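You operate a simulated robot arm through the tools that you are given. There is no shell and no other tool.

You are at the controls of a simulated robot arm. One attempt, no reset.

Task
Turn the red SET knob down to 6, open RELIEF, pump till the orange flag pops up, then release.
Fine: RELIEF and RELEASE all the way, and left open; leave the other levers and the white BLEED knob alone.

The check looks at the end state, three seconds after you hand in, the way a careful person would. Anything else that was tipped, shoved, dropped, spilled or broken makes it a failure.

Robot
A 7-joint arm with a three-finger gripper, fixed in place. Base frame: the origin is on the floor under the middle of its stand, x ahead of it, y to its left, z up; the work surface is at about z = 856. Lengths are in mm, angles in degrees, forces in N, time in s.
It reaches about 1342 mm from its shoulder. Its first joint turns from -166.0 to 166.0 degrees. Payload 2.69 kg.
Tool frame: the origin (TCP) lies between the finger pads and is the grasp point; the fingertips stand 30 mm ahead of it; z points along the fingers, y is the line along which they close. The gripper opens to 128 mm; its body begins 117 mm behind the TCP.
Orientation is that of the tool frame in the base frame, as a unit quaternion [x, y, z, w]. With the fingers straight down and closing along the base's y, the tool's x points along the base's -x, its y along +y and its z along -z.

Tools
- The arm moves only by the tool apply_moves. Its argument "targets" is one flat list of numbers, 6 for each row, row after row: the shift along the base's x, y, z in units of 50 mm (1.0 is 50 mm), then the turn, a rotation vector about the base's x, y, z in units of 8 degrees (1.0 is 8 degrees). In form: [x, y, z, ax, ay, az, x, y, z, ax, ay, az, ...]. A call has 1 to 20 rows; each row shifts and turns the commanded pose from where the row before left it. "hand" is the finger opening in mm, from 0 to 128, set as the call begins (left out, the last holds). A call with a number of a shift or a turn outside -1 to 1 is refused whole. A row lasts 0.2 s, in which the tool goes at most 50 mm and 8.6 degrees; a call with a longer step from one row to the next is refused whole, and so is a gripper value outside its range. A pose out of reach is approached as far as the arm can. The call stops where the force on the tool passes 50 N (or 10 N more than at its start, if that is more) or the arm is blocked; 0.2 s more then pass. The fingers move at their own pace (about 127 mm/s each) and stop on an object; they squeeze with about 21 N. The grip force told is the motor's: it shows also when the fingers shut on nothing. Time passes only in rows, and 0.2 s behind the last, so rows that do not move let the fingers close. The reply holds the time, the measured pose of the TCP, the force on the tool along the base axes, the opening and the grip force, in the units named above and with some noise, with the torque about the TCP (base axes, N m) and any sound that the robot's microphone picked up.
- Cameras (640 x 400 px; columns grow to the right, rows downward): "scene" is fixed at [50.3, 649.9, 1703.2]; the picture's right is [-0.42, -0.91, 0.00], its down [-0.61, 0.28, -0.74] and it looks along [0.67, -0.31, -0.67] (base axes); focal length 330 px, centre (320, 200). "wrist" rides on the gripper at [58, 54, -131] in the tool frame; the picture's right is [-0.68, 0.74, 0.00], its down [-0.62, -0.57, -0.55] and it looks along [-0.40, -0.37, 0.84] (tool axes); focal length 234 px, centre (320, 200). There is no depth. A picture from a camera that has moved, and an enlarged one, comes with that camera's place and axes in the base frame and with its lens.
- camera(camera): a new picture of that camera. It takes no simulated time.
- lift_body(by): moves the trunk up (or, below 0, down) by that many mm; the arm rides with it, the base frame stays. It gives what a move gives, with no picture.
- close_up(camera, box): a new picture of the part [left, top, right, bottom] of that camera's present view, enlarged. It takes no simulated time.
- finish_job(): hands the job in; it is judged then, once.

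Nothing tells you positions but the pictures and the camera data. Unless the task says otherwise, let go and move clear before handing in.

The tools are called after "Call:" by a JSON object that holds its "api" and its "payload". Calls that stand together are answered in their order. apply_moves: Moves the arm, as the interface text tells. Its arguments: {"type":"object","properties":{"targets":{"type":"array"},"hand":{"type":"number"}},"required":["targets"]} The other tools are called the same way: lift_body (by) moves the trunk up or down; camera (camera) takes a picture; close_up (camera, box) takes an enlarged picture of a part of a camera's view; finish_job () hands the job in.

At the start:

```text
time: 0.0
eef_pos: [544.6, 427.7, 1294.1]
tcp_rot: [0.0, 1.0, 0.001, 0.0]
wrist_force: [0.5, -0.8, 0.0]
ft_torque: [0.01, 0.01, 0.0]
gripper_width: 127.9
grasp_force: 0.1
trunk travel left (down, up): [-150.0, 200.0]
```

scene: 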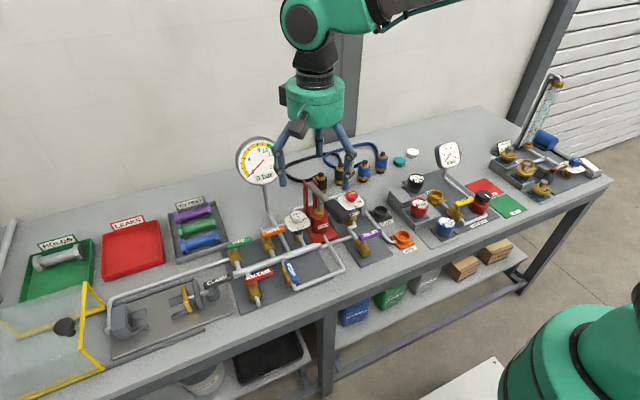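
wrist: 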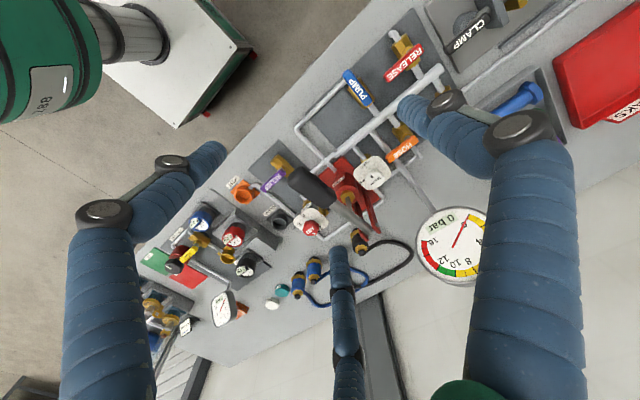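

I see a bench with a hydraulic test rig: a pump, several levers (RELEASE, PUMP, RELIEF, ...), knobs and gauges. I'll look closer before I move anything.

Call:
{"api": "close_up", "payload": {"camera": "scene", "box": [200, 150, 360, 250]}}

Call:
{"api": "close_up", "payload": {"camera": "scene", "box": [200, 210, 360, 310]}}

Call:
{"api": "close_up", "payload": {"camera": "scene", "box": [320, 160, 480, 260]}}

Call:
{"api": "close_up", "payload": {"camera": "wrist", "box": [220, 100, 420, 260]}}

Call:
{"api": "close_up", "payload": {"camera": "scene", "box": [400, 140, 540, 240]}}

```text
4.00 times, centred on (280, 200) of scene
camera zoom: at [50.3, 649.9, 1703.2], right [-0.42, -0.91, 0.0], down [-0.61, 0.28, -0.74], along [0.67, -0.31, -0.67], focal length 1321 px, centre (480, 200)
```

zoom: 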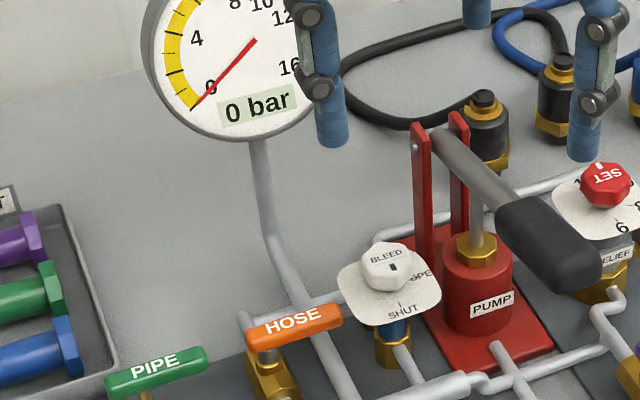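

```text
4.00 times, centred on (280, 260) of scene
camera zoom: at [50.3, 649.9, 1703.2], right [-0.42, -0.91, 0.0], down [-0.61, 0.28, -0.74], along [0.67, -0.31, -0.67], focal length 1321 px, centre (480, -40)
```

zoom: 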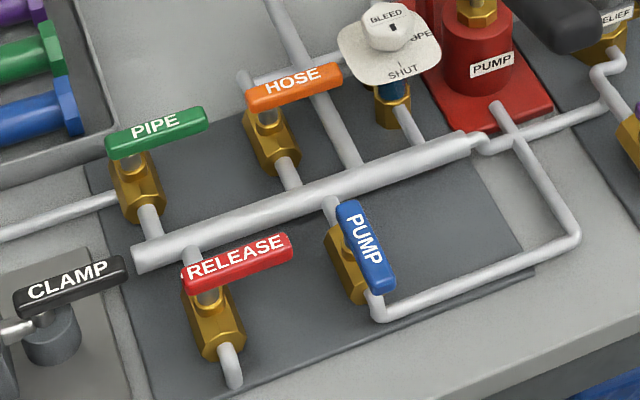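

```text
4.00 times, centred on (400, 210) of scene
camera zoom: at [50.3, 649.9, 1703.2], right [-0.42, -0.91, 0.0], down [-0.61, 0.28, -0.74], along [0.67, -0.31, -0.67], focal length 1321 px, centre (0, 160)
```

zoom: 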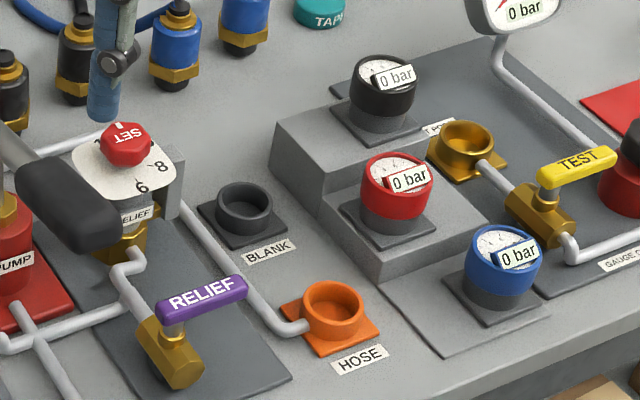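

```text
2.50 times, centred on (320, 180) of wrist
camera zoom: at [486.1, 482.7, 1426.2], right [0.68, 0.74, 0.0], down [0.62, -0.57, 0.55], along [0.4, -0.37, -0.84], focal length 585 px, centre (320, 250)
```

zoom: 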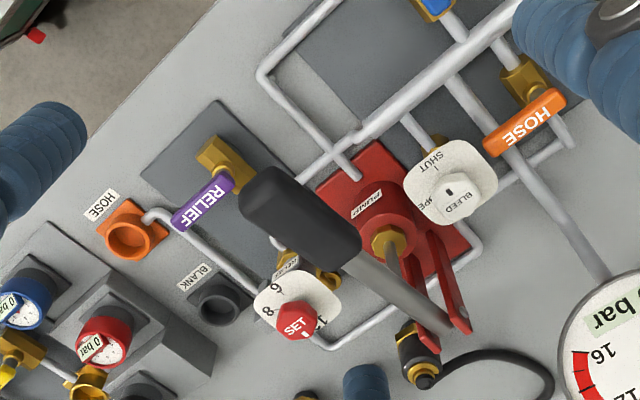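

```text
4.00 times, centred on (470, 190) of scene
camera zoom: at [50.3, 649.9, 1703.2], right [-0.42, -0.91, 0.0], down [-0.61, 0.28, -0.74], along [0.67, -0.31, -0.67], focal length 1321 px, centre (-280, 240)
```

zoom: 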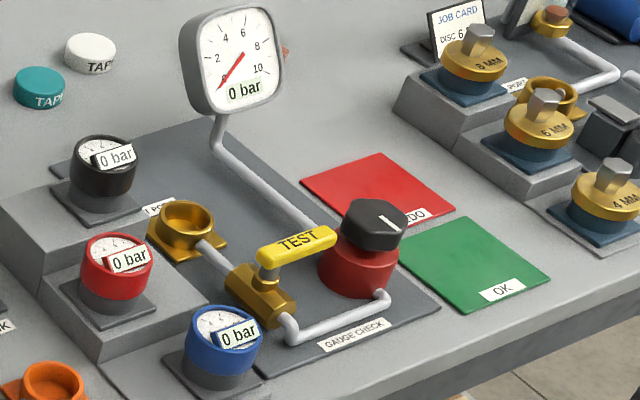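

The SET knob comes out at about (735, 223, 996) and the purple RELIEF lever at about (600, 228, 954). I'll zoom in further on the dial, the pump and the levers.

Call:
{"api": "close_up", "payload": {"camera": "scene", "box": [330, 180, 378, 210]}}

Call:
{"api": "close_up", "payload": {"camera": "wrist", "box": [285, 205, 341, 240]}}

Call:
{"api": "close_up", "payload": {"camera": "wrist", "box": [240, 130, 400, 230]}}

Call:
{"api": "close_up", "payload": {"camera": "wrist", "box": [300, 20, 460, 120]}}

Call:
{"api": "close_up", "payload": {"camera": "scene", "box": [340, 215, 400, 252]}}

Call:
{"api": "close_up", "payload": {"camera": "scene", "box": [290, 160, 370, 210]}}

```text
13.33 times, centred on (354, 195) of scene
camera zoom: at [50.3, 649.9, 1703.2], right [-0.42, -0.91, 0.0], down [-0.61, 0.28, -0.74], along [0.67, -0.31, -0.67], focal length 4403 px, centre (-133, 267)
```

zoom: 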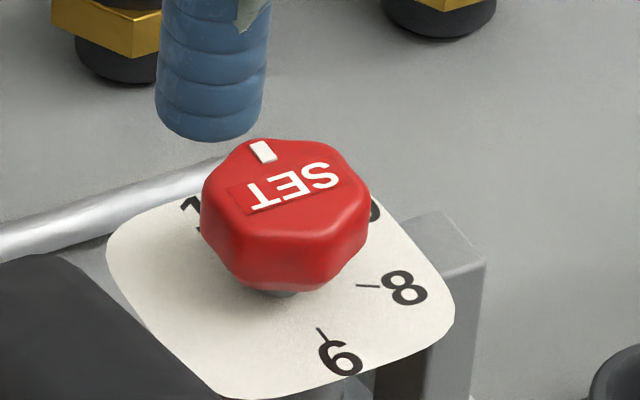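

```text
11.43 times, centred on (313, 222) of wrist
camera zoom: at [486.1, 482.7, 1426.2], right [0.68, 0.74, 0.0], down [0.62, -0.57, 0.55], along [0.4, -0.37, -0.84], focal length 2676 px, centre (400, -57)
```

zoom: 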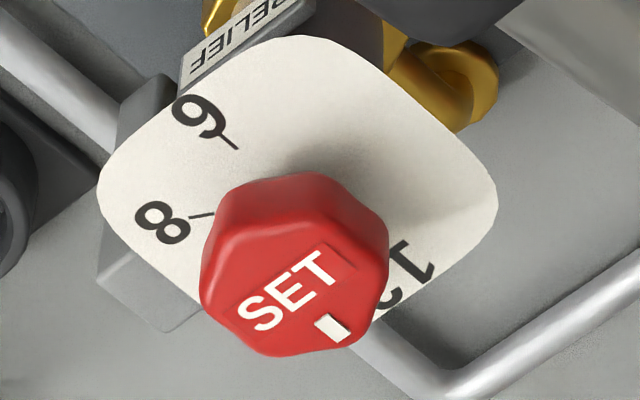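

```text
4.00 times, centred on (320, 180) of wrist
camera zoom: at [486.1, 482.7, 1426.2], right [0.68, 0.74, 0.0], down [0.62, -0.57, 0.55], along [0.4, -0.37, -0.84], focal length 937 px, centre (320, 280)
```

zoom: 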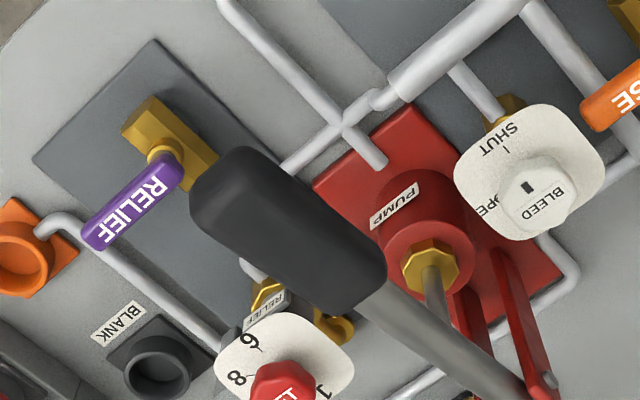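

```text
4.00 times, centred on (380, 70) of wrist
camera zoom: at [486.1, 482.7, 1426.2], right [0.68, 0.74, 0.0], down [0.62, -0.57, 0.55], along [0.4, -0.37, -0.84], focal length 937 px, centre (80, 720)
```

zoom: 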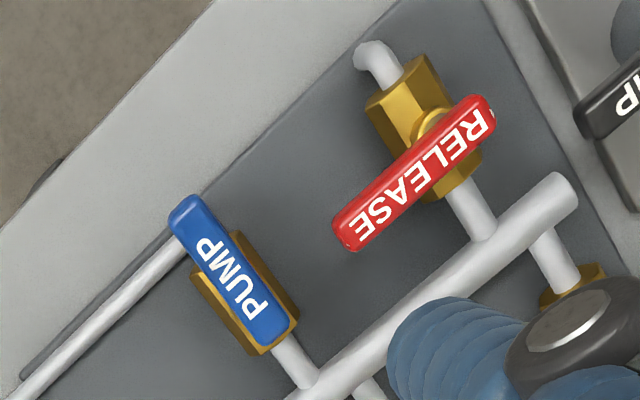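

```text
10.67 times, centred on (370, 234) of scene
camera zoom: at [50.3, 649.9, 1703.2], right [-0.42, -0.91, 0.0], down [-0.61, 0.28, -0.74], along [0.67, -0.31, -0.67], focal length 3522 px, centre (-213, -157)
```

zoom: 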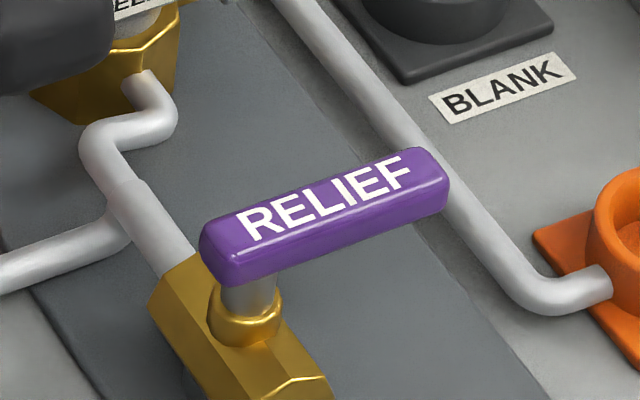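

```text
8.00 times, centred on (330, 185) of scene
camera zoom: at [50.3, 649.9, 1703.2], right [-0.42, -0.91, 0.0], down [-0.61, 0.28, -0.74], along [0.67, -0.31, -0.67], focal length 2642 px, centre (240, 320)
```

zoom: 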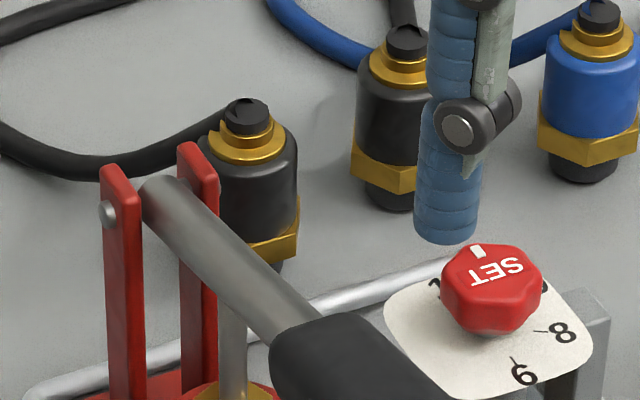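

The dial reads 6 toward −x, 8, 10 under the knob, and 12 toward +x, with the pointer near 12. The knob axis is about (740, 220), and the pump handle lies along x at y≈332. I'll move the hand high above the knob, narrow it and look again.

Call:
{"api": "apply_moves", "payload": {"targets": [0.45, -0.52, -0.1, 0, 0, 0, 0.45, -0.52, -0.1, 0, 0, 0, 0.45, -0.52, -0.1, 0, 0, 0, 0.45, -0.52, -0.1, 0, 0, 0, 0.45, -0.52, -0.1, 0, 0, 0, 0.45, -0.52, -0.1, 0, 0, 0, 0.45, -0.52, -0.1, 0, 0, 0, 0.45, -0.52, -0.1, 0, 0, 0], "hand": 90}}

Call:
{"api": "camera", "payload": {"camera": "wrist"}}

Call:
{"api": "camera", "payload": {"camera": "scene"}}

```text
time: 1.8
eef_pos: [724.8, 219.8, 1253.5]
tcp_rot: [-0.001, 1.0, 0.001, 0.001]
wrist_force: [-0.6, 0.2, 0.2]
ft_torque: [-0.02, -0.04, 0.0]
gripper_width: 90.0
grasp_force: 0.1
trunk travel left (down, up): [-150.0, 200.0]
```

```text
taken
camera wrist: at [665.2, 274.1, 1387.1], right [0.68, 0.74, 0.0], down [0.62, -0.56, 0.55], along [0.4, -0.37, -0.84], focal length 234 px, centre (320, 200)
```

wrist: 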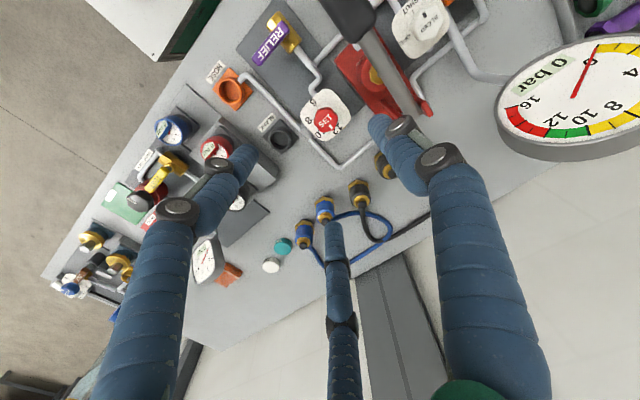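

```text
taken
```

scene: 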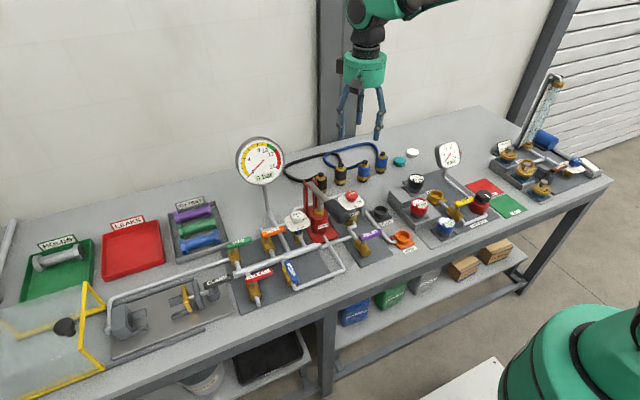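

Call:
{"api": "close_up", "payload": {"camera": "wrist", "box": [292, 80, 356, 120]}}

Call:
{"api": "close_up", "payload": {"camera": "wrist", "box": [220, 0, 476, 160]}}

Call:
{"api": "close_up", "payload": {"camera": "scene", "box": [300, 30, 428, 150]}}

Call:
{"api": "close_up", "payload": {"camera": "scene", "box": [296, 165, 392, 225]}}

```text
10.00 times, centred on (324, 100) of wrist
camera zoom: at [665.2, 274.1, 1387.1], right [0.68, 0.74, 0.0], down [0.62, -0.56, 0.55], along [0.4, -0.37, -0.84], focal length 2342 px, centre (280, 1200)
```

zoom: 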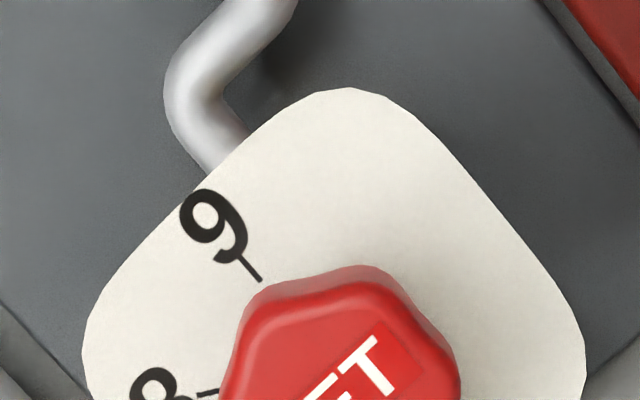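

```text
2.50 times, centred on (348, 80) of wrist
camera zoom: at [665.2, 274.1, 1387.1], right [0.68, 0.74, 0.0], down [0.62, -0.56, 0.55], along [0.4, -0.37, -0.84], focal length 585 px, centre (250, 500)
```

zoom: 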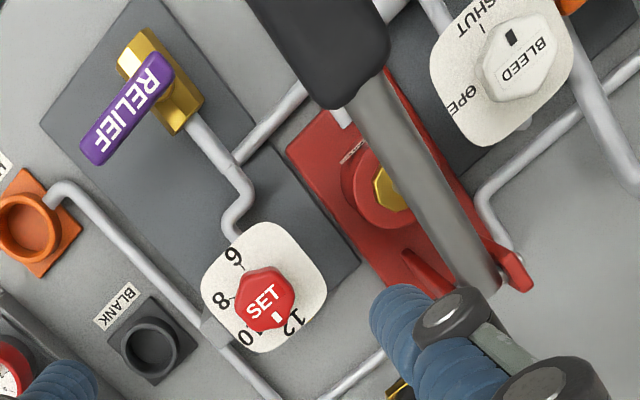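

```text
3.33 times, centred on (364, 90) of scene
camera zoom: at [50.3, 649.9, 1703.2], right [-0.42, -0.91, 0.0], down [-0.61, 0.28, -0.74], along [0.67, -0.31, -0.67], focal length 1101 px, centre (173, 567)
```

zoom: 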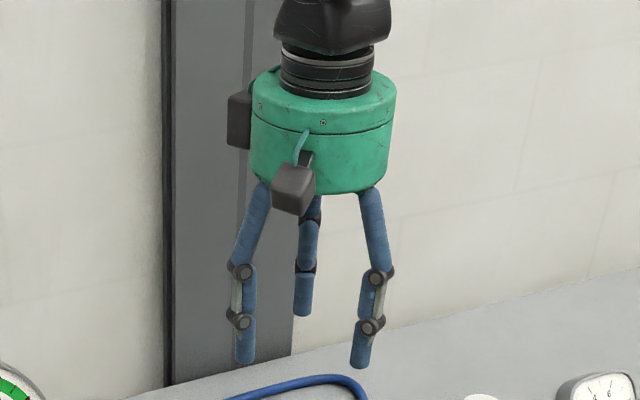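

```text
6.67 times, centred on (344, 195) of scene
camera zoom: at [50.3, 649.9, 1703.2], right [-0.42, -0.91, 0.0], down [-0.61, 0.28, -0.74], along [0.67, -0.31, -0.67], focal length 2201 px, centre (160, 233)
```

zoom: 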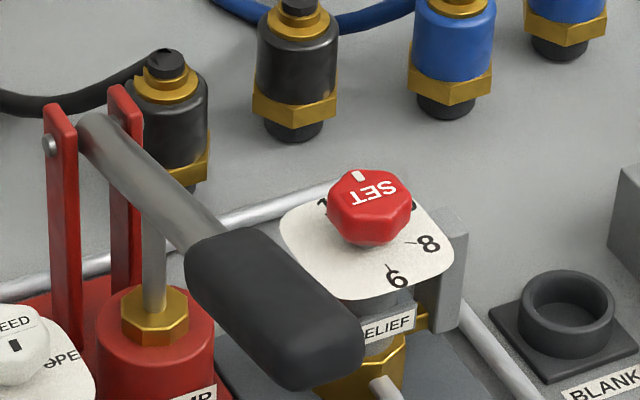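

Call:
{"api": "close_up", "payload": {"camera": "wrist", "box": [294, 98, 358, 138]}}

Call:
{"api": "close_up", "payload": {"camera": "wrist", "box": [244, 0, 340, 60]}}

```text
10.00 times, centred on (326, 118) of wrist
camera zoom: at [665.2, 274.1, 1387.1], right [0.68, 0.74, 0.0], down [0.62, -0.56, 0.55], along [0.4, -0.37, -0.84], focal length 2342 px, centre (260, 1020)
```

zoom: 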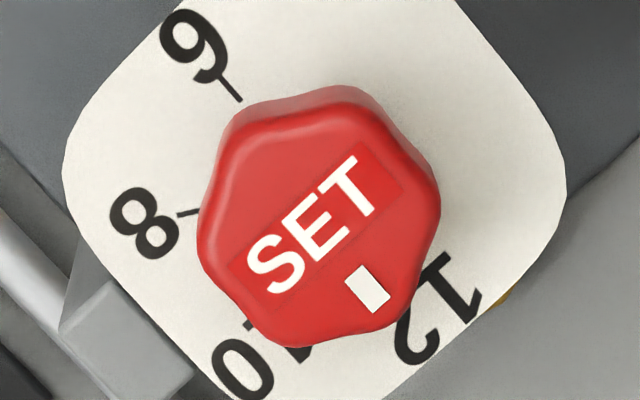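

```text
6.67 times, centred on (292, 30) of wrist
camera zoom: at [665.2, 274.1, 1387.1], right [0.68, 0.74, 0.0], down [0.62, -0.56, 0.55], along [0.4, -0.37, -0.84], focal length 1561 px, centre (507, 1333)
```

zoom: 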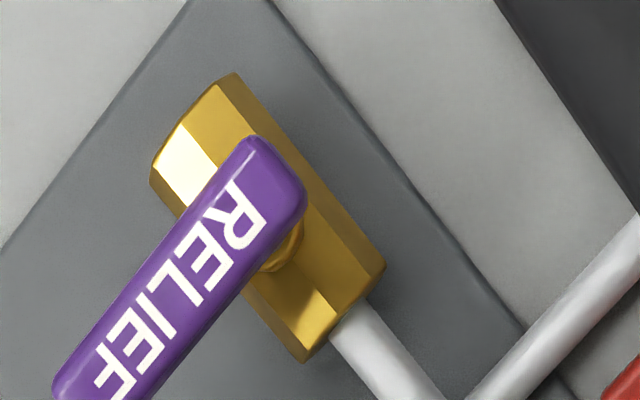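

The marks are 60° apart per 2 bar: 6 at about 180°, 12 at about 0°, and the pointer is at 12. The knob therefore needs about 180° clockwise seen from above. I'll pre-rotate the hand +90° while coming down above the knob.

Call:
{"api": "apply_moves", "payload": {"targets": [0.034, -0.008, -0.26, 0, 0, 0.9375, 0.034, -0.008, -0.26, 0, 0, 0.9375, 0.034, -0.008, -0.26, 0, 0, 0.9375, 0.034, -0.008, -0.26, 0, 0, 0.9375, 0.034, -0.008, -0.26, 0, 0, 0.9375, 0.034, -0.008, -0.26, 0, 0, 0.9375, 0.034, -0.008, -0.26, 0, 0, 0.9375, 0.034, -0.008, -0.26, 0, 0, 0.9375, 0.034, -0.008, -0.26, 0, 0, 0.9375, 0.034, -0.008, -0.26, 0, 0, 0.9375, 0.034, -0.008, -0.26, 0, 0, 0.9375, 0.034, -0.008, -0.26, 0, 0, 0.9375], "hand": 70}}

Call:
{"api": "camera", "payload": {"camera": "wrist"}}

Call:
{"api": "close_up", "payload": {"camera": "scene", "box": [270, 100, 430, 220]}}

```text
time: 4.4
eef_pos: [745.4, 215.5, 1097.6]
tcp_rot: [0.708, -0.706, 0.0, 0.0]
wrist_force: [-0.2, -0.1, 0.4]
ft_torque: [0.03, -0.03, -0.02]
gripper_width: 69.9
grasp_force: 0.1
trunk travel left (down, up): [-150.0, 200.0]
```

```text
taken
camera wrist: at [692.1, 157.6, 1229.3], right [-0.74, 0.67, 0.0], down [0.56, 0.62, 0.55], along [0.37, 0.4, -0.84], focal length 234 px, centre (320, 200)
```

wrist: 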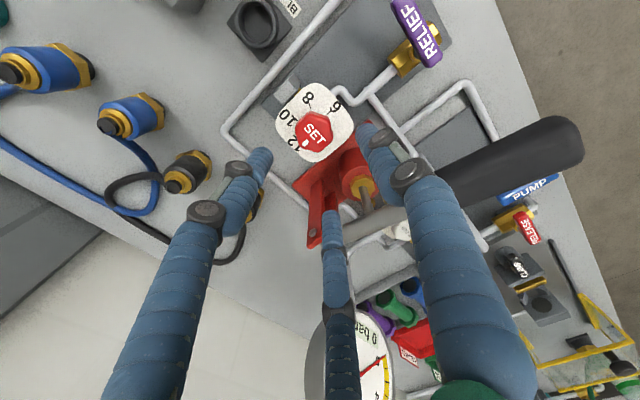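

```text
3.33 times, centred on (350, 160) of scene
camera zoom: at [50.3, 649.9, 1703.2], right [-0.42, -0.91, 0.0], down [-0.61, 0.28, -0.74], along [0.67, -0.31, -0.67], focal length 1101 px, centre (220, 333)
```

zoom: 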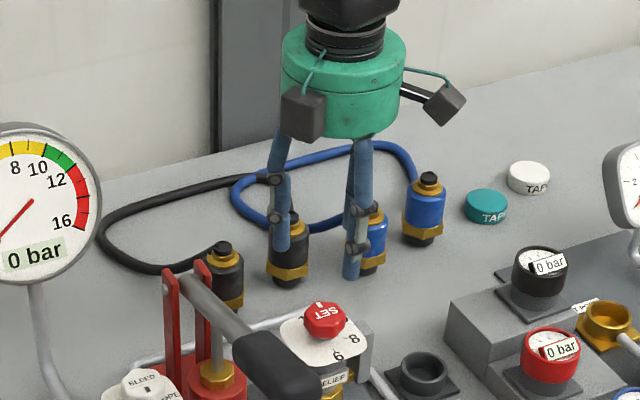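

Call:
{"api": "close_up", "payload": {"camera": "wrist", "box": [266, 75, 362, 165]}}

Call:
{"api": "close_up", "payload": {"camera": "wrist", "box": [200, 70, 440, 270]}}

```text
4.44 times, centred on (314, 120) of wrist
camera zoom: at [692.1, 157.6, 1229.3], right [-0.74, 0.67, 0.0], down [0.56, 0.62, 0.55], along [0.37, 0.4, -0.84], focal length 1041 px, centre (347, 556)
```

zoom: 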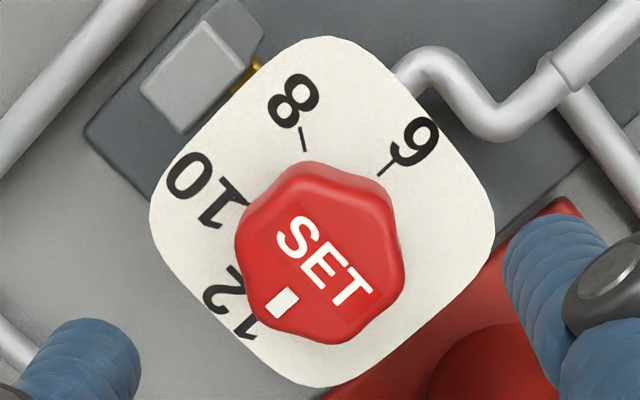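

```text
2.00 times, centred on (320, 170) of wrist
camera zoom: at [692.1, 157.6, 1229.3], right [-0.74, 0.67, 0.0], down [0.56, 0.62, 0.55], along [0.37, 0.4, -0.84], focal length 468 px, centre (320, 260)
```

zoom: 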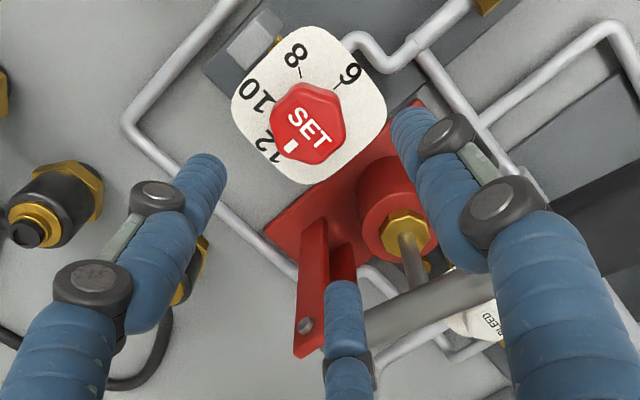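

With the camera pitch corrected, all views agree on a knob axis near (748, 211), a dial plate at z≈959 and a knob top at z≈990. I'll centre over it and come down to just above the knob.

Call:
{"api": "apply_moves", "payload": {"targets": [0.013, -0.024, -0.33, 0, 0, 0, 0.013, -0.024, -0.33, 0, 0, 0, 0.013, -0.024, -0.33, 0, 0, 0, 0.013, -0.024, -0.33, 0, 0, 0], "hand": 70}}

Call:
{"api": "camera", "payload": {"camera": "wrist"}}

Call:
{"api": "close_up", "payload": {"camera": "scene", "box": [302, 130, 398, 210]}}

```text
time: 5.4
eef_pos: [749.1, 211.2, 1030.9]
tcp_rot: [0.707, -0.707, 0.0, 0.001]
wrist_force: [-0.3, 0.3, 0.8]
ft_torque: [0.0, -0.02, 0.0]
gripper_width: 70.0
grasp_force: 0.0
trunk travel left (down, up): [-150.0, 200.0]
```

```text
taken
camera wrist: at [693.8, 153.0, 1164.2], right [-0.74, 0.68, 0.0], down [0.57, 0.62, 0.55], along [0.37, 0.4, -0.84], focal length 234 px, centre (320, 200)
```

wrist: 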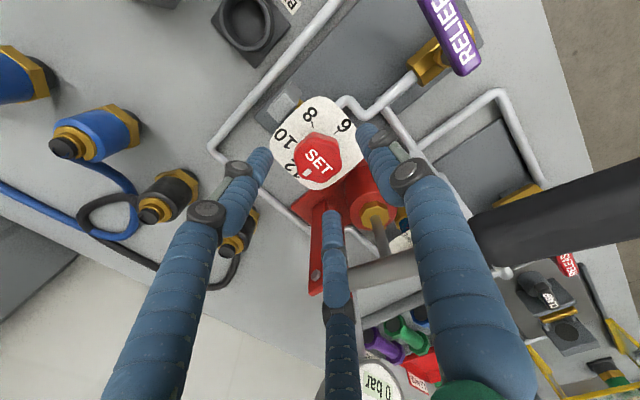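

```text
5.00 times, centred on (350, 170) of scene
camera zoom: at [50.3, 649.9, 1703.2], right [-0.42, -0.91, 0.0], down [-0.61, 0.28, -0.74], along [0.67, -0.31, -0.67], focal length 1651 px, centre (170, 350)
```

zoom: 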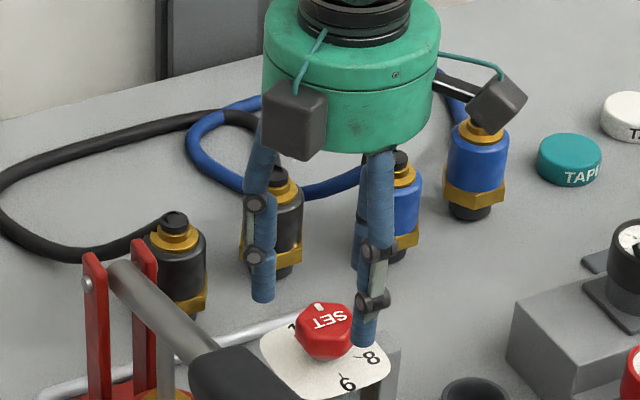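

Call:
{"api": "close_up", "payload": {"camera": "wrist", "box": [240, 85, 400, 185]}}

Call:
{"api": "close_up", "payload": {"camera": "wrist", "box": [230, 90, 422, 290]}}

Call:
{"api": "close_up", "payload": {"camera": "scene", "box": [326, 170, 382, 205]}}

```text
4.00 times, centred on (320, 135) of wrist
camera zoom: at [693.8, 153.0, 1164.2], right [-0.74, 0.68, 0.0], down [0.57, 0.62, 0.55], along [0.37, 0.4, -0.84], focal length 937 px, centre (320, 460)
```

zoom: 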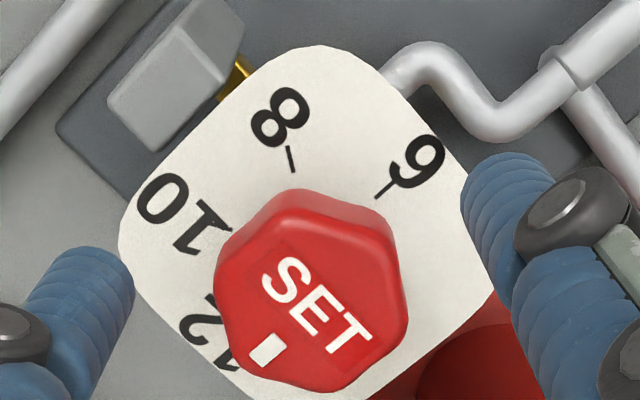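

```text
2.00 times, centred on (326, 190) of wrist
camera zoom: at [693.8, 153.0, 1164.2], right [-0.74, 0.68, 0.0], down [0.57, 0.62, 0.55], along [0.37, 0.4, -0.84], focal length 468 px, centre (308, 220)
```

zoom: 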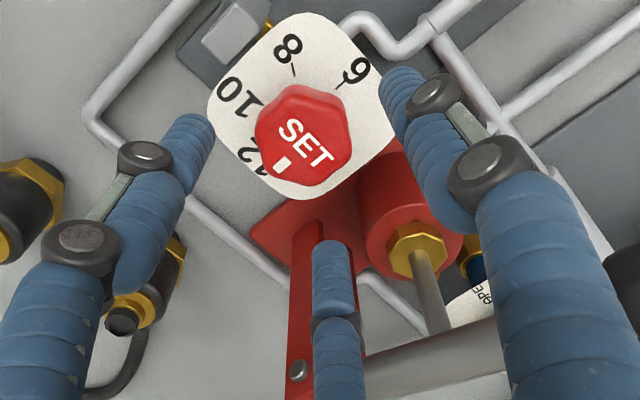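

```text
11.43 times, centred on (354, 188) of scene
camera zoom: at [50.3, 649.9, 1703.2], right [-0.42, -0.91, 0.0], down [-0.61, 0.28, -0.74], along [0.67, -0.31, -0.67], focal length 3774 px, centre (-69, 343)
```

zoom: 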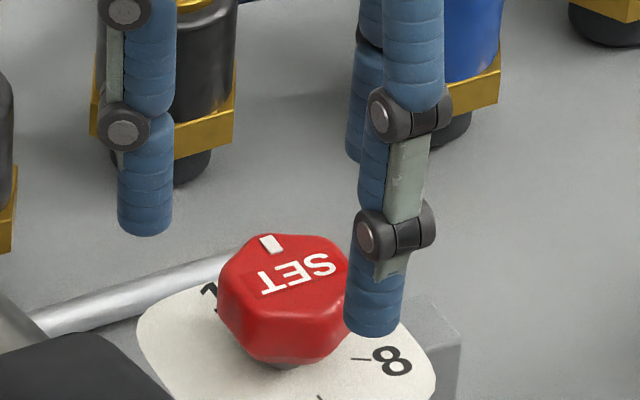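

The finger projections match the camera model well, and they put the knob axis about 2 mm off to +x, +y. I'll correct for that, lower the fingertips around the knob and check before closing.

Call:
{"api": "apply_moves", "payload": {"targets": [0.014, 0.018, -0.31, 0, 0, 0, 0.014, 0.018, -0.31, 0, 0, 0, 0, 0, 0, 0, 0, 0], "hand": 70}}

Call:
{"api": "close_up", "payload": {"camera": "wrist", "box": [230, 90, 422, 290]}}

Call:
{"api": "close_up", "payload": {"camera": "scene", "box": [326, 165, 390, 205]}}

```text
time: 6.2
eef_pos: [751.8, 213.0, 1001.3]
tcp_rot: [0.708, -0.706, 0.0, 0.0]
wrist_force: [-0.6, 0.4, 0.3]
ft_torque: [0.03, 0.04, -0.01]
gripper_width: 70.1
grasp_force: 0.0
trunk travel left (down, up): [-150.0, 200.0]
```

```text
2.00 times, centred on (326, 190) of wrist
camera zoom: at [695.9, 154.6, 1133.0], right [-0.74, 0.68, 0.0], down [0.57, 0.62, 0.55], along [0.37, 0.4, -0.84], focal length 468 px, centre (308, 220)
```

zoom: 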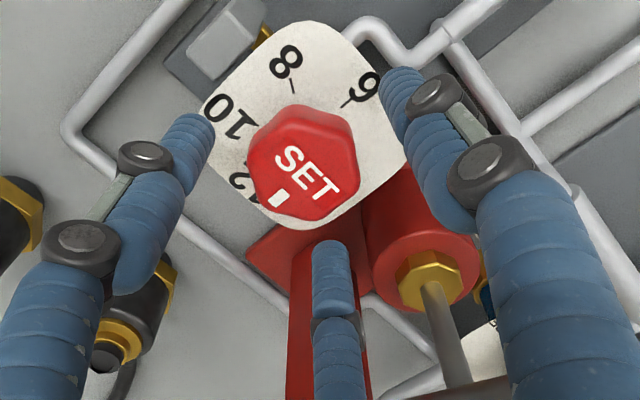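

```text
10.00 times, centred on (358, 185) of scene
camera zoom: at [50.3, 649.9, 1703.2], right [-0.42, -0.91, 0.0], down [-0.61, 0.28, -0.74], along [0.67, -0.31, -0.67], focal length 3302 px, centre (-60, 350)
```

zoom: 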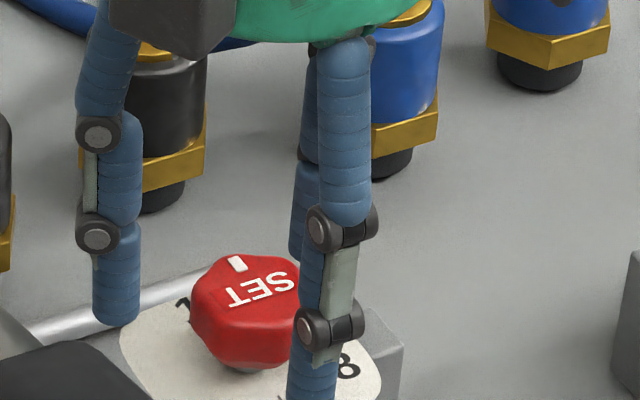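

Call:
{"api": "close_up", "payload": {"camera": "wrist", "box": [320, 90, 440, 165]}}

Call:
{"api": "close_up", "payload": {"camera": "wrist", "box": [320, 115, 400, 165]}}

Call:
{"api": "close_up", "payload": {"camera": "wrist", "box": [310, 95, 438, 175]}}

Call:
{"api": "close_up", "payload": {"camera": "wrist", "box": [320, 95, 432, 165]}}

```text
5.33 times, centred on (380, 128) of wrist
camera zoom: at [695.9, 154.6, 1133.0], right [-0.74, 0.68, 0.0], down [0.57, 0.62, 0.55], along [0.37, 0.4, -0.84], focal length 1249 px, centre (0, 587)
```

zoom: 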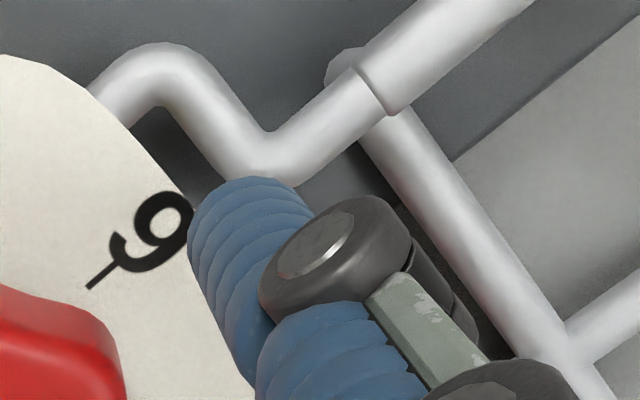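

```text
8.00 times, centred on (360, 140) of wrist
camera zoom: at [695.9, 154.6, 1133.0], right [-0.74, 0.68, 0.0], down [0.57, 0.62, 0.55], along [0.37, 0.4, -0.84], focal length 1873 px, centre (0, 680)
```

zoom: 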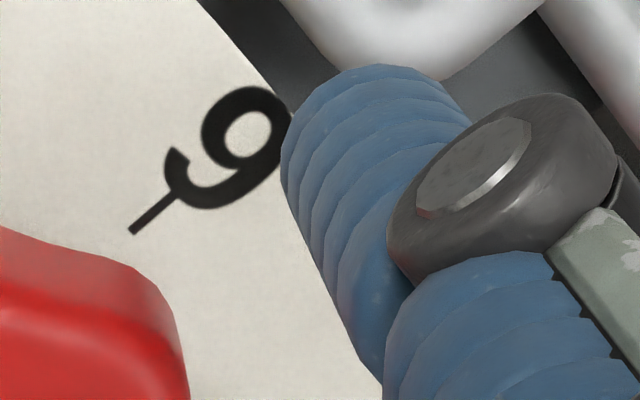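

```text
5.00 times, centred on (374, 135) of wrist
camera zoom: at [695.9, 154.6, 1133.0], right [-0.74, 0.68, 0.0], down [0.57, 0.62, 0.55], along [0.37, 0.4, -0.84], focal length 1171 px, centre (50, 525)
```

zoom: 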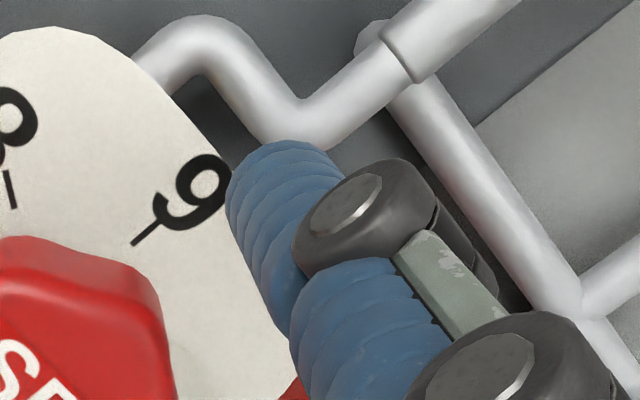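

```text
5.71 times, centred on (376, 130) of wrist
camera zoom: at [695.9, 154.6, 1133.0], right [-0.74, 0.68, 0.0], down [0.57, 0.62, 0.55], along [0.37, 0.4, -0.84], focal length 1338 px, centre (0, 600)
```

zoom: 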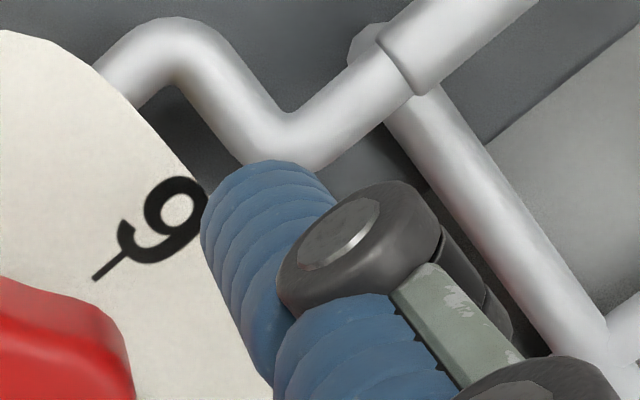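

Call:
{"api": "close_up", "payload": {"camera": "wrist", "box": [256, 98, 384, 206]}}

```text
3.70 times, centred on (320, 152) of wrist
camera zoom: at [695.9, 154.6, 1133.0], right [-0.74, 0.68, 0.0], down [0.57, 0.62, 0.55], along [0.37, 0.4, -0.84], focal length 867 px, centre (320, 378)
```

zoom: 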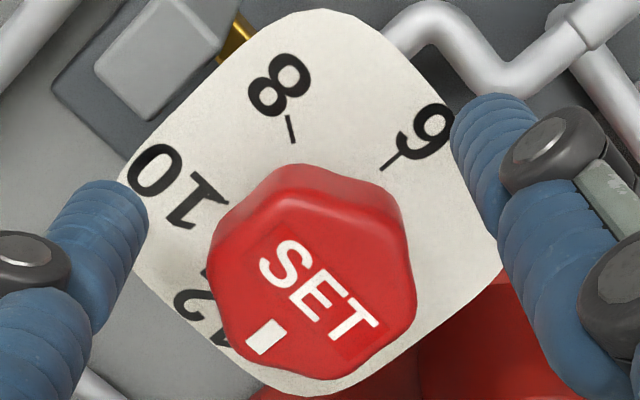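

Fitting the dial marks puts the knob axis within about 2 mm of the tool axis, the plate at about z=955 and the knob top at about z=982. I'll make a small correction, come down 5 mm more and close.

Call:
{"api": "apply_moves", "payload": {"targets": [-0.016, -0.03, -0.1, 0, 0, 0, 0, 0, 0, 0, 0, 0], "hand": 70}}

Call:
{"api": "apply_moves", "payload": {"targets": [0, 0, 0, 0, 0, 0, 0, 0, 0, 0, 0, 0, 0, 0, 0, 0, 0, 0], "hand": 20}}

Call:
{"api": "close_up", "payload": {"camera": "wrist", "box": [256, 98, 384, 206]}}

Call:
{"api": "close_up", "payload": {"camera": "scene", "box": [326, 165, 390, 205]}}

```text
time: 6.8
eef_pos: [749.2, 209.9, 997.0]
tcp_rot: [0.707, -0.707, 0.0, 0.0]
wrist_force: [0.4, -0.3, -0.4]
ft_torque: [0.01, 0.02, 0.02]
gripper_width: 69.9
grasp_force: 0.0
trunk travel left (down, up): [-150.0, 200.0]
```

```text
time: 7.6
eef_pos: [749.6, 209.6, 996.1]
tcp_rot: [-0.707, 0.708, 0.0, 0.0]
wrist_force: [5.7, -8.4, -0.9]
ft_torque: [-0.31, -0.19, 0.01]
gripper_width: 38.7
grasp_force: 45.1
trunk travel left (down, up): [-150.0, 200.0]
```

```text
3.70 times, centred on (320, 152) of wrist
camera zoom: at [695.0, 152.0, 1128.4], right [-0.74, 0.68, 0.0], down [0.57, 0.62, 0.55], along [0.37, 0.4, -0.84], focal length 867 px, centre (320, 378)
```

zoom: 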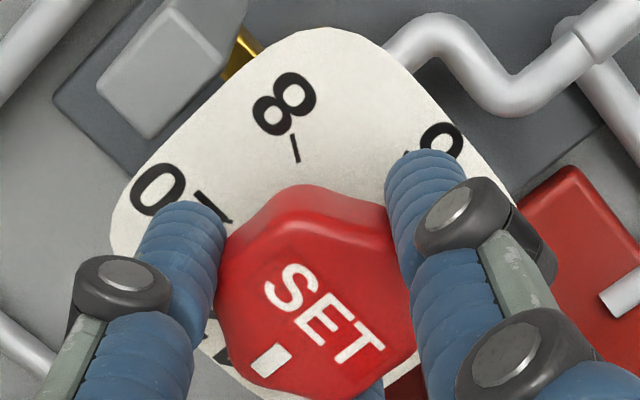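

```text
10.00 times, centred on (358, 185) of scene
camera zoom: at [50.3, 649.9, 1703.2], right [-0.42, -0.91, 0.0], down [-0.61, 0.28, -0.74], along [0.67, -0.31, -0.67], focal length 3302 px, centre (-60, 350)
```

zoom: 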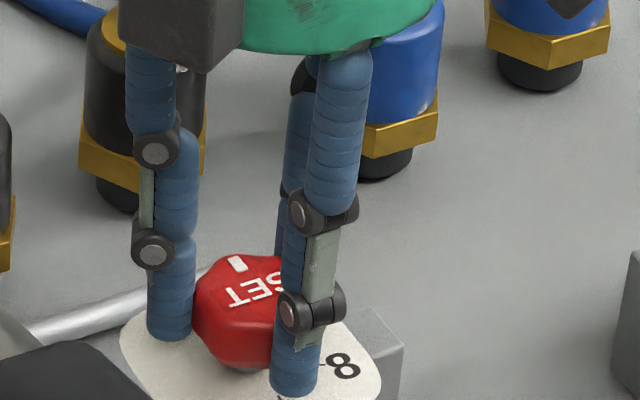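

The knob is held at 38.7 mm with a small side load of about 10 N. I'll ease that off slightly and start turning clockwise, beginning with a small test turn.

Call:
{"api": "apply_moves", "payload": {"targets": [0.012, -0.018, 0, 0, 0, -0.8, 0, 0, 0, 0, 0, -0.8, 0, 0, 0, 0, 0, -0.8, 0, 0, 0, 0, 0, -0.7]}}

Call:
{"api": "close_up", "payload": {"camera": "wrist", "box": [256, 98, 384, 206]}}

Call:
{"api": "close_up", "payload": {"camera": "scene", "box": [326, 165, 390, 205]}}

```text
time: 8.6
eef_pos: [750.2, 210.7, 997.2]
tcp_rot: [-0.538, 0.843, 0.0, -0.001]
wrist_force: [1.7, -9.1, 3.0]
ft_torque: [-0.08, -0.17, 0.02]
gripper_width: 38.9
grasp_force: 45.0
trunk travel left (down, up): [-150.0, 200.0]
```

```text
3.70 times, centred on (320, 152) of wrist
camera zoom: at [675.5, 180.1, 1128.4], right [-0.38, 0.92, 0.0], down [0.77, 0.32, 0.55], along [0.51, 0.21, -0.84], focal length 867 px, centre (320, 378)
```

zoom: 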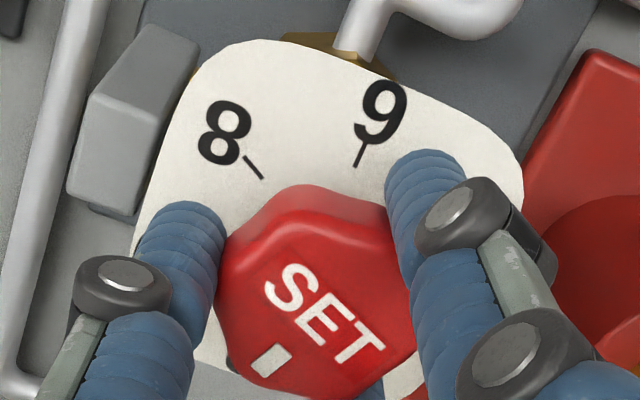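

```text
10.00 times, centred on (358, 185) of scene
camera zoom: at [50.3, 649.9, 1703.2], right [-0.42, -0.91, 0.0], down [-0.61, 0.28, -0.74], along [0.67, -0.31, -0.67], focal length 3302 px, centre (-60, 350)
```

zoom: 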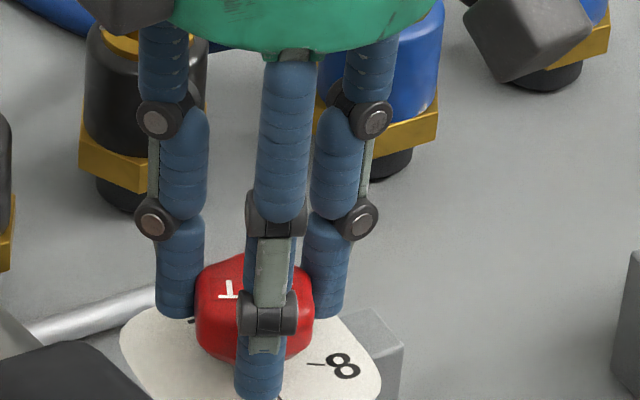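

The knob turns with the hand with no slip. I'll continue clockwise.

Call:
{"api": "apply_moves", "payload": {"targets": [0, -0.01, 0, 0, 0, -0.95, 0, 0, 0, 0, 0, -0.95, 0, 0, 0, 0, 0, -0.95, 0, 0, 0, 0, 0, -0.95, 0, 0, 0, 0, 0, -0.95, 0, 0, 0, 0, 0, -0.95, 0, 0, 0, 0, 0, -0.95, 0, 0, 0, 0, 0, -0.95, 0, 0, 0, 0, 0, -0.95, 0, 0, 0, 0, 0, -0.95]}}

Call:
{"api": "close_up", "payload": {"camera": "wrist", "box": [256, 98, 384, 206]}}

Call:
{"api": "close_up", "payload": {"camera": "scene", "box": [326, 165, 390, 205]}}

```text
time: 10.8
eef_pos: [750.3, 210.6, 996.7]
tcp_rot: [0.095, 0.995, -0.001, 0.0]
wrist_force: [-1.7, 1.4, 7.6]
ft_torque: [0.0, 0.03, 0.02]
gripper_width: 38.8
grasp_force: 44.6
trunk travel left (down, up): [-150.0, 200.0]
```

```text
3.70 times, centred on (320, 152) of wrist
camera zoom: at [701.6, 274.4, 1128.3], right [0.8, 0.6, 0.0], down [0.5, -0.67, 0.55], along [0.33, -0.44, -0.84], focal length 867 px, centre (320, 378)
```

zoom: 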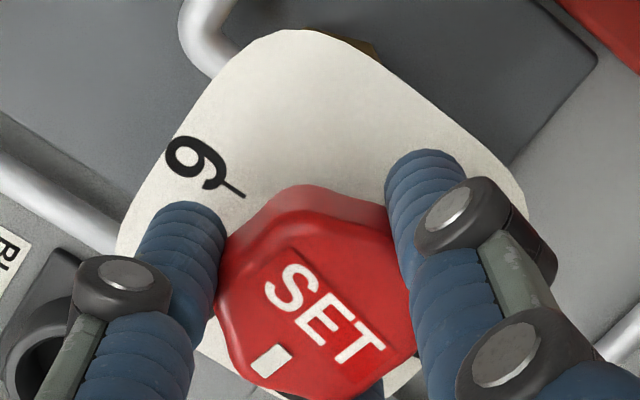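

```text
10.00 times, centred on (358, 185) of scene
camera zoom: at [50.3, 649.9, 1703.2], right [-0.42, -0.91, 0.0], down [-0.61, 0.28, -0.74], along [0.67, -0.31, -0.67], focal length 3302 px, centre (-60, 350)
```

zoom: 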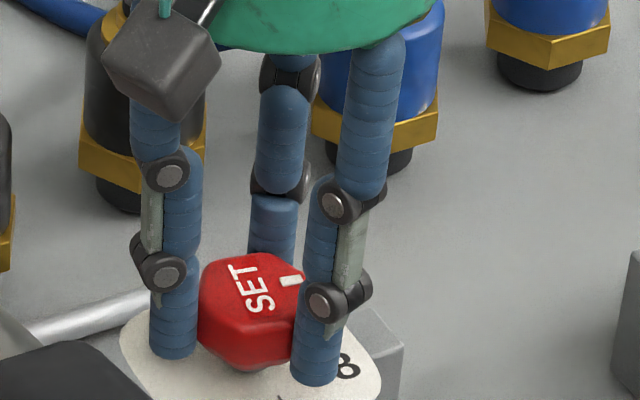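

Both the pointer and the hand have turned 101°. I'll carry on to about 177° and then check the pointer against the 6.

Call:
{"api": "apply_moves", "payload": {"targets": [0, 0, 0.01, 0, 0, -0.95, 0, 0, 0, 0, 0, -0.95, 0, 0, 0, 0, 0, -0.95, 0, 0, 0, 0, 0, -0.95, 0, 0, 0, 0, 0, -0.95, 0, 0, 0, 0, 0, -0.95, 0, 0, 0, 0, 0, -0.95, 0, 0, 0, 0, 0, -0.95, 0, 0, 0, 0, 0, -0.95, 0, 0, 0, 0, 0, -0.95]}}

Call:
{"api": "close_up", "payload": {"camera": "wrist", "box": [256, 98, 384, 206]}}

Call:
{"api": "close_up", "payload": {"camera": "scene", "box": [326, 165, 390, 205]}}

```text
time: 13.0
eef_pos: [750.8, 210.0, 996.4]
tcp_rot: [0.688, 0.726, 0.0, -0.001]
wrist_force: [-1.0, 7.1, -1.9]
ft_torque: [0.18, -0.08, 0.02]
gripper_width: 38.6
grasp_force: 44.8
trunk travel left (down, up): [-150.0, 200.0]
```

```text
3.70 times, centred on (320, 152) of wrist
camera zoom: at [799.6, 271.9, 1128.2], right [0.77, -0.64, 0.0], down [-0.53, -0.65, 0.55], along [-0.35, -0.42, -0.84], focal length 867 px, centre (320, 378)
```

zoom: 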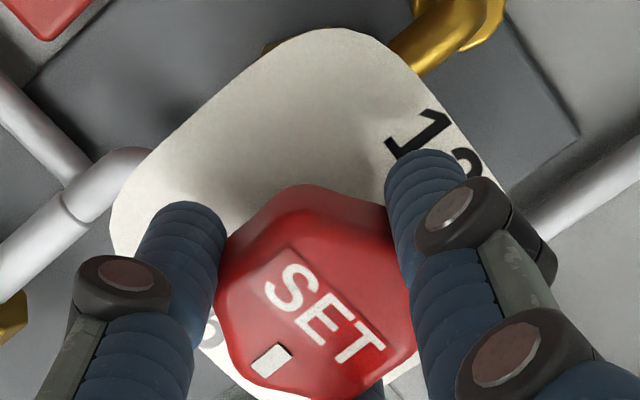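

```text
10.00 times, centred on (358, 185) of scene
camera zoom: at [50.3, 649.9, 1703.2], right [-0.42, -0.91, 0.0], down [-0.61, 0.28, -0.74], along [0.67, -0.31, -0.67], focal length 3302 px, centre (-60, 350)
```

zoom: 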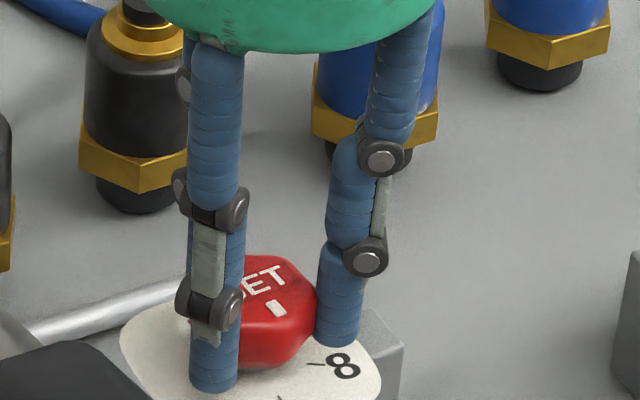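

By my measurement the pointer now sits at about 184°, with the 6 mark at 180°. I'll turn the last 3°, then open, lift straight up and check the reading.

Call:
{"api": "apply_moves", "payload": {"targets": [0, 0.01, 0, 0, 0, -0.4, 0, 0, 0, 0, 0, 0]}}

Call:
{"api": "apply_moves", "payload": {"targets": [0, 0, 0, 0, 0, 0, 0, 0, 0, 0, 0, 0], "hand": 70}}

Call:
{"api": "apply_moves", "payload": {"targets": [0, 0, 0.6, 0, 0, 0, 0, 0, 0.8, 0, 0, 0, 0, 0, 0.8, 0, 0, 0, 0, 0, 0.8, 0, 0, 0]}}

Call:
{"api": "camera", "payload": {"camera": "wrist"}}

Call:
{"api": "close_up", "payload": {"camera": "scene", "box": [326, 175, 382, 210]}}

```text
time: 13.6
eef_pos: [750.4, 209.9, 996.4]
tcp_rot: [0.707, 0.707, -0.001, 0.001]
wrist_force: [0.2, -2.2, -0.9]
ft_torque: [-0.25, 0.07, 0.02]
gripper_width: 38.8
grasp_force: 44.6
trunk travel left (down, up): [-150.0, 200.0]
```

```text
time: 14.2
eef_pos: [749.3, 211.2, 995.8]
tcp_rot: [0.707, 0.707, 0.0, 0.0]
wrist_force: [0.3, 0.6, 0.3]
ft_torque: [-0.01, -0.04, 0.01]
gripper_width: 70.1
grasp_force: 0.0
trunk travel left (down, up): [-150.0, 200.0]
```

```text
time: 15.2
eef_pos: [751.2, 210.5, 1146.1]
tcp_rot: [0.707, 0.707, -0.001, 0.0]
wrist_force: [-0.5, -0.4, -0.3]
ft_torque: [-0.02, 0.04, 0.0]
gripper_width: 70.1
grasp_force: 0.1
trunk travel left (down, up): [-150.0, 200.0]
```

```text
taken
camera wrist: at [802.6, 269.0, 1277.8], right [0.74, -0.68, 0.0], down [-0.56, -0.62, 0.55], along [-0.37, -0.4, -0.84], focal length 234 px, centre (320, 200)
```

wrist: 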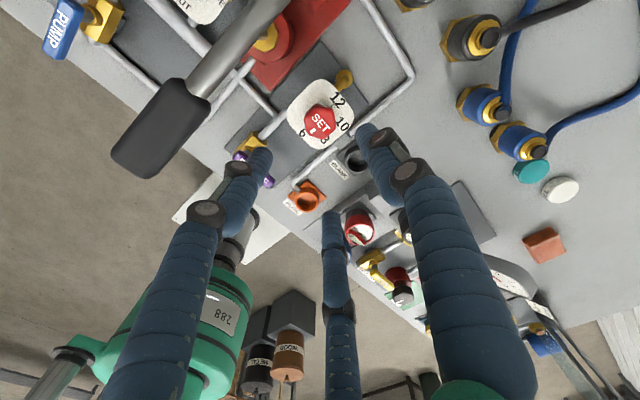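

```text
11.43 times, centred on (354, 192) of scene
camera zoom: at [50.3, 649.9, 1703.2], right [-0.42, -0.91, 0.0], down [-0.61, 0.28, -0.74], along [0.67, -0.31, -0.67], focal length 3774 px, centre (-69, 286)
```

zoom: 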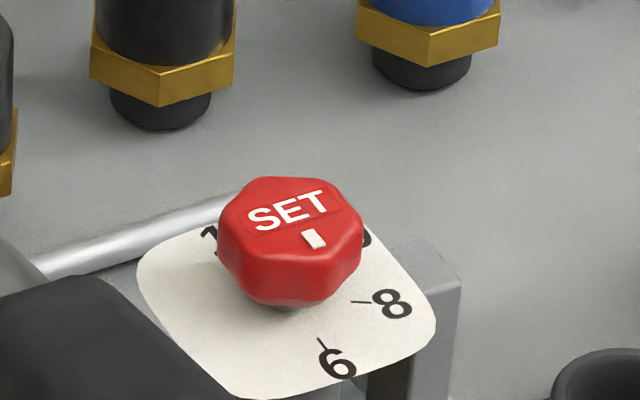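

Call:
{"api": "close_up", "payload": {"camera": "wrist", "box": [280, 75, 360, 155]}}

Call:
{"api": "close_up", "payload": {"camera": "wrist", "box": [298, 98, 346, 143]}}

```text
5.00 times, centred on (320, 115) of wrist
camera zoom: at [802.6, 269.0, 1277.8], right [0.74, -0.68, 0.0], down [-0.56, -0.62, 0.55], along [-0.37, -0.4, -0.84], focal length 1171 px, centre (320, 625)
```

zoom: 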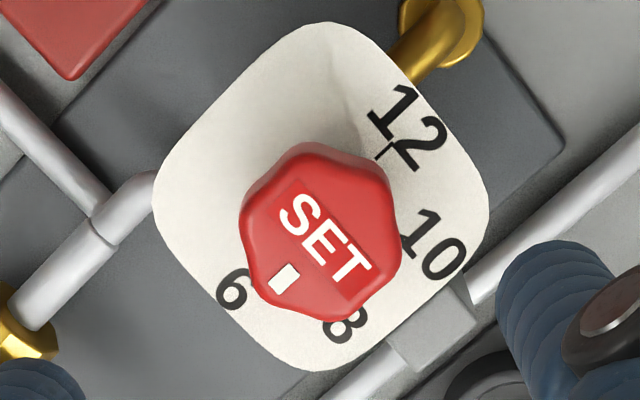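

```text
8.89 times, centred on (322, 120) of wrist
camera zoom: at [802.6, 269.0, 1277.8], right [0.74, -0.68, 0.0], down [-0.56, -0.62, 0.55], along [-0.37, -0.4, -0.84], focal length 2082 px, centre (302, 907)
```

zoom: 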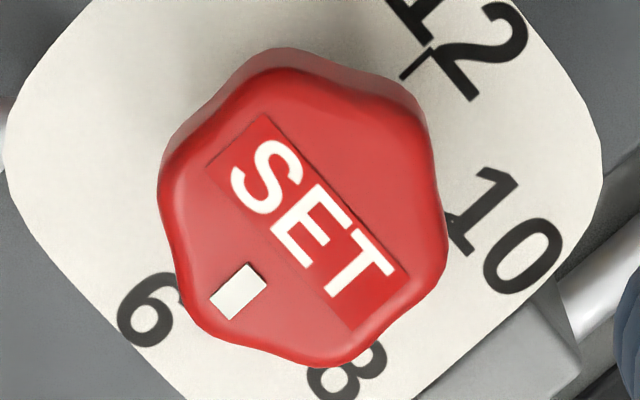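

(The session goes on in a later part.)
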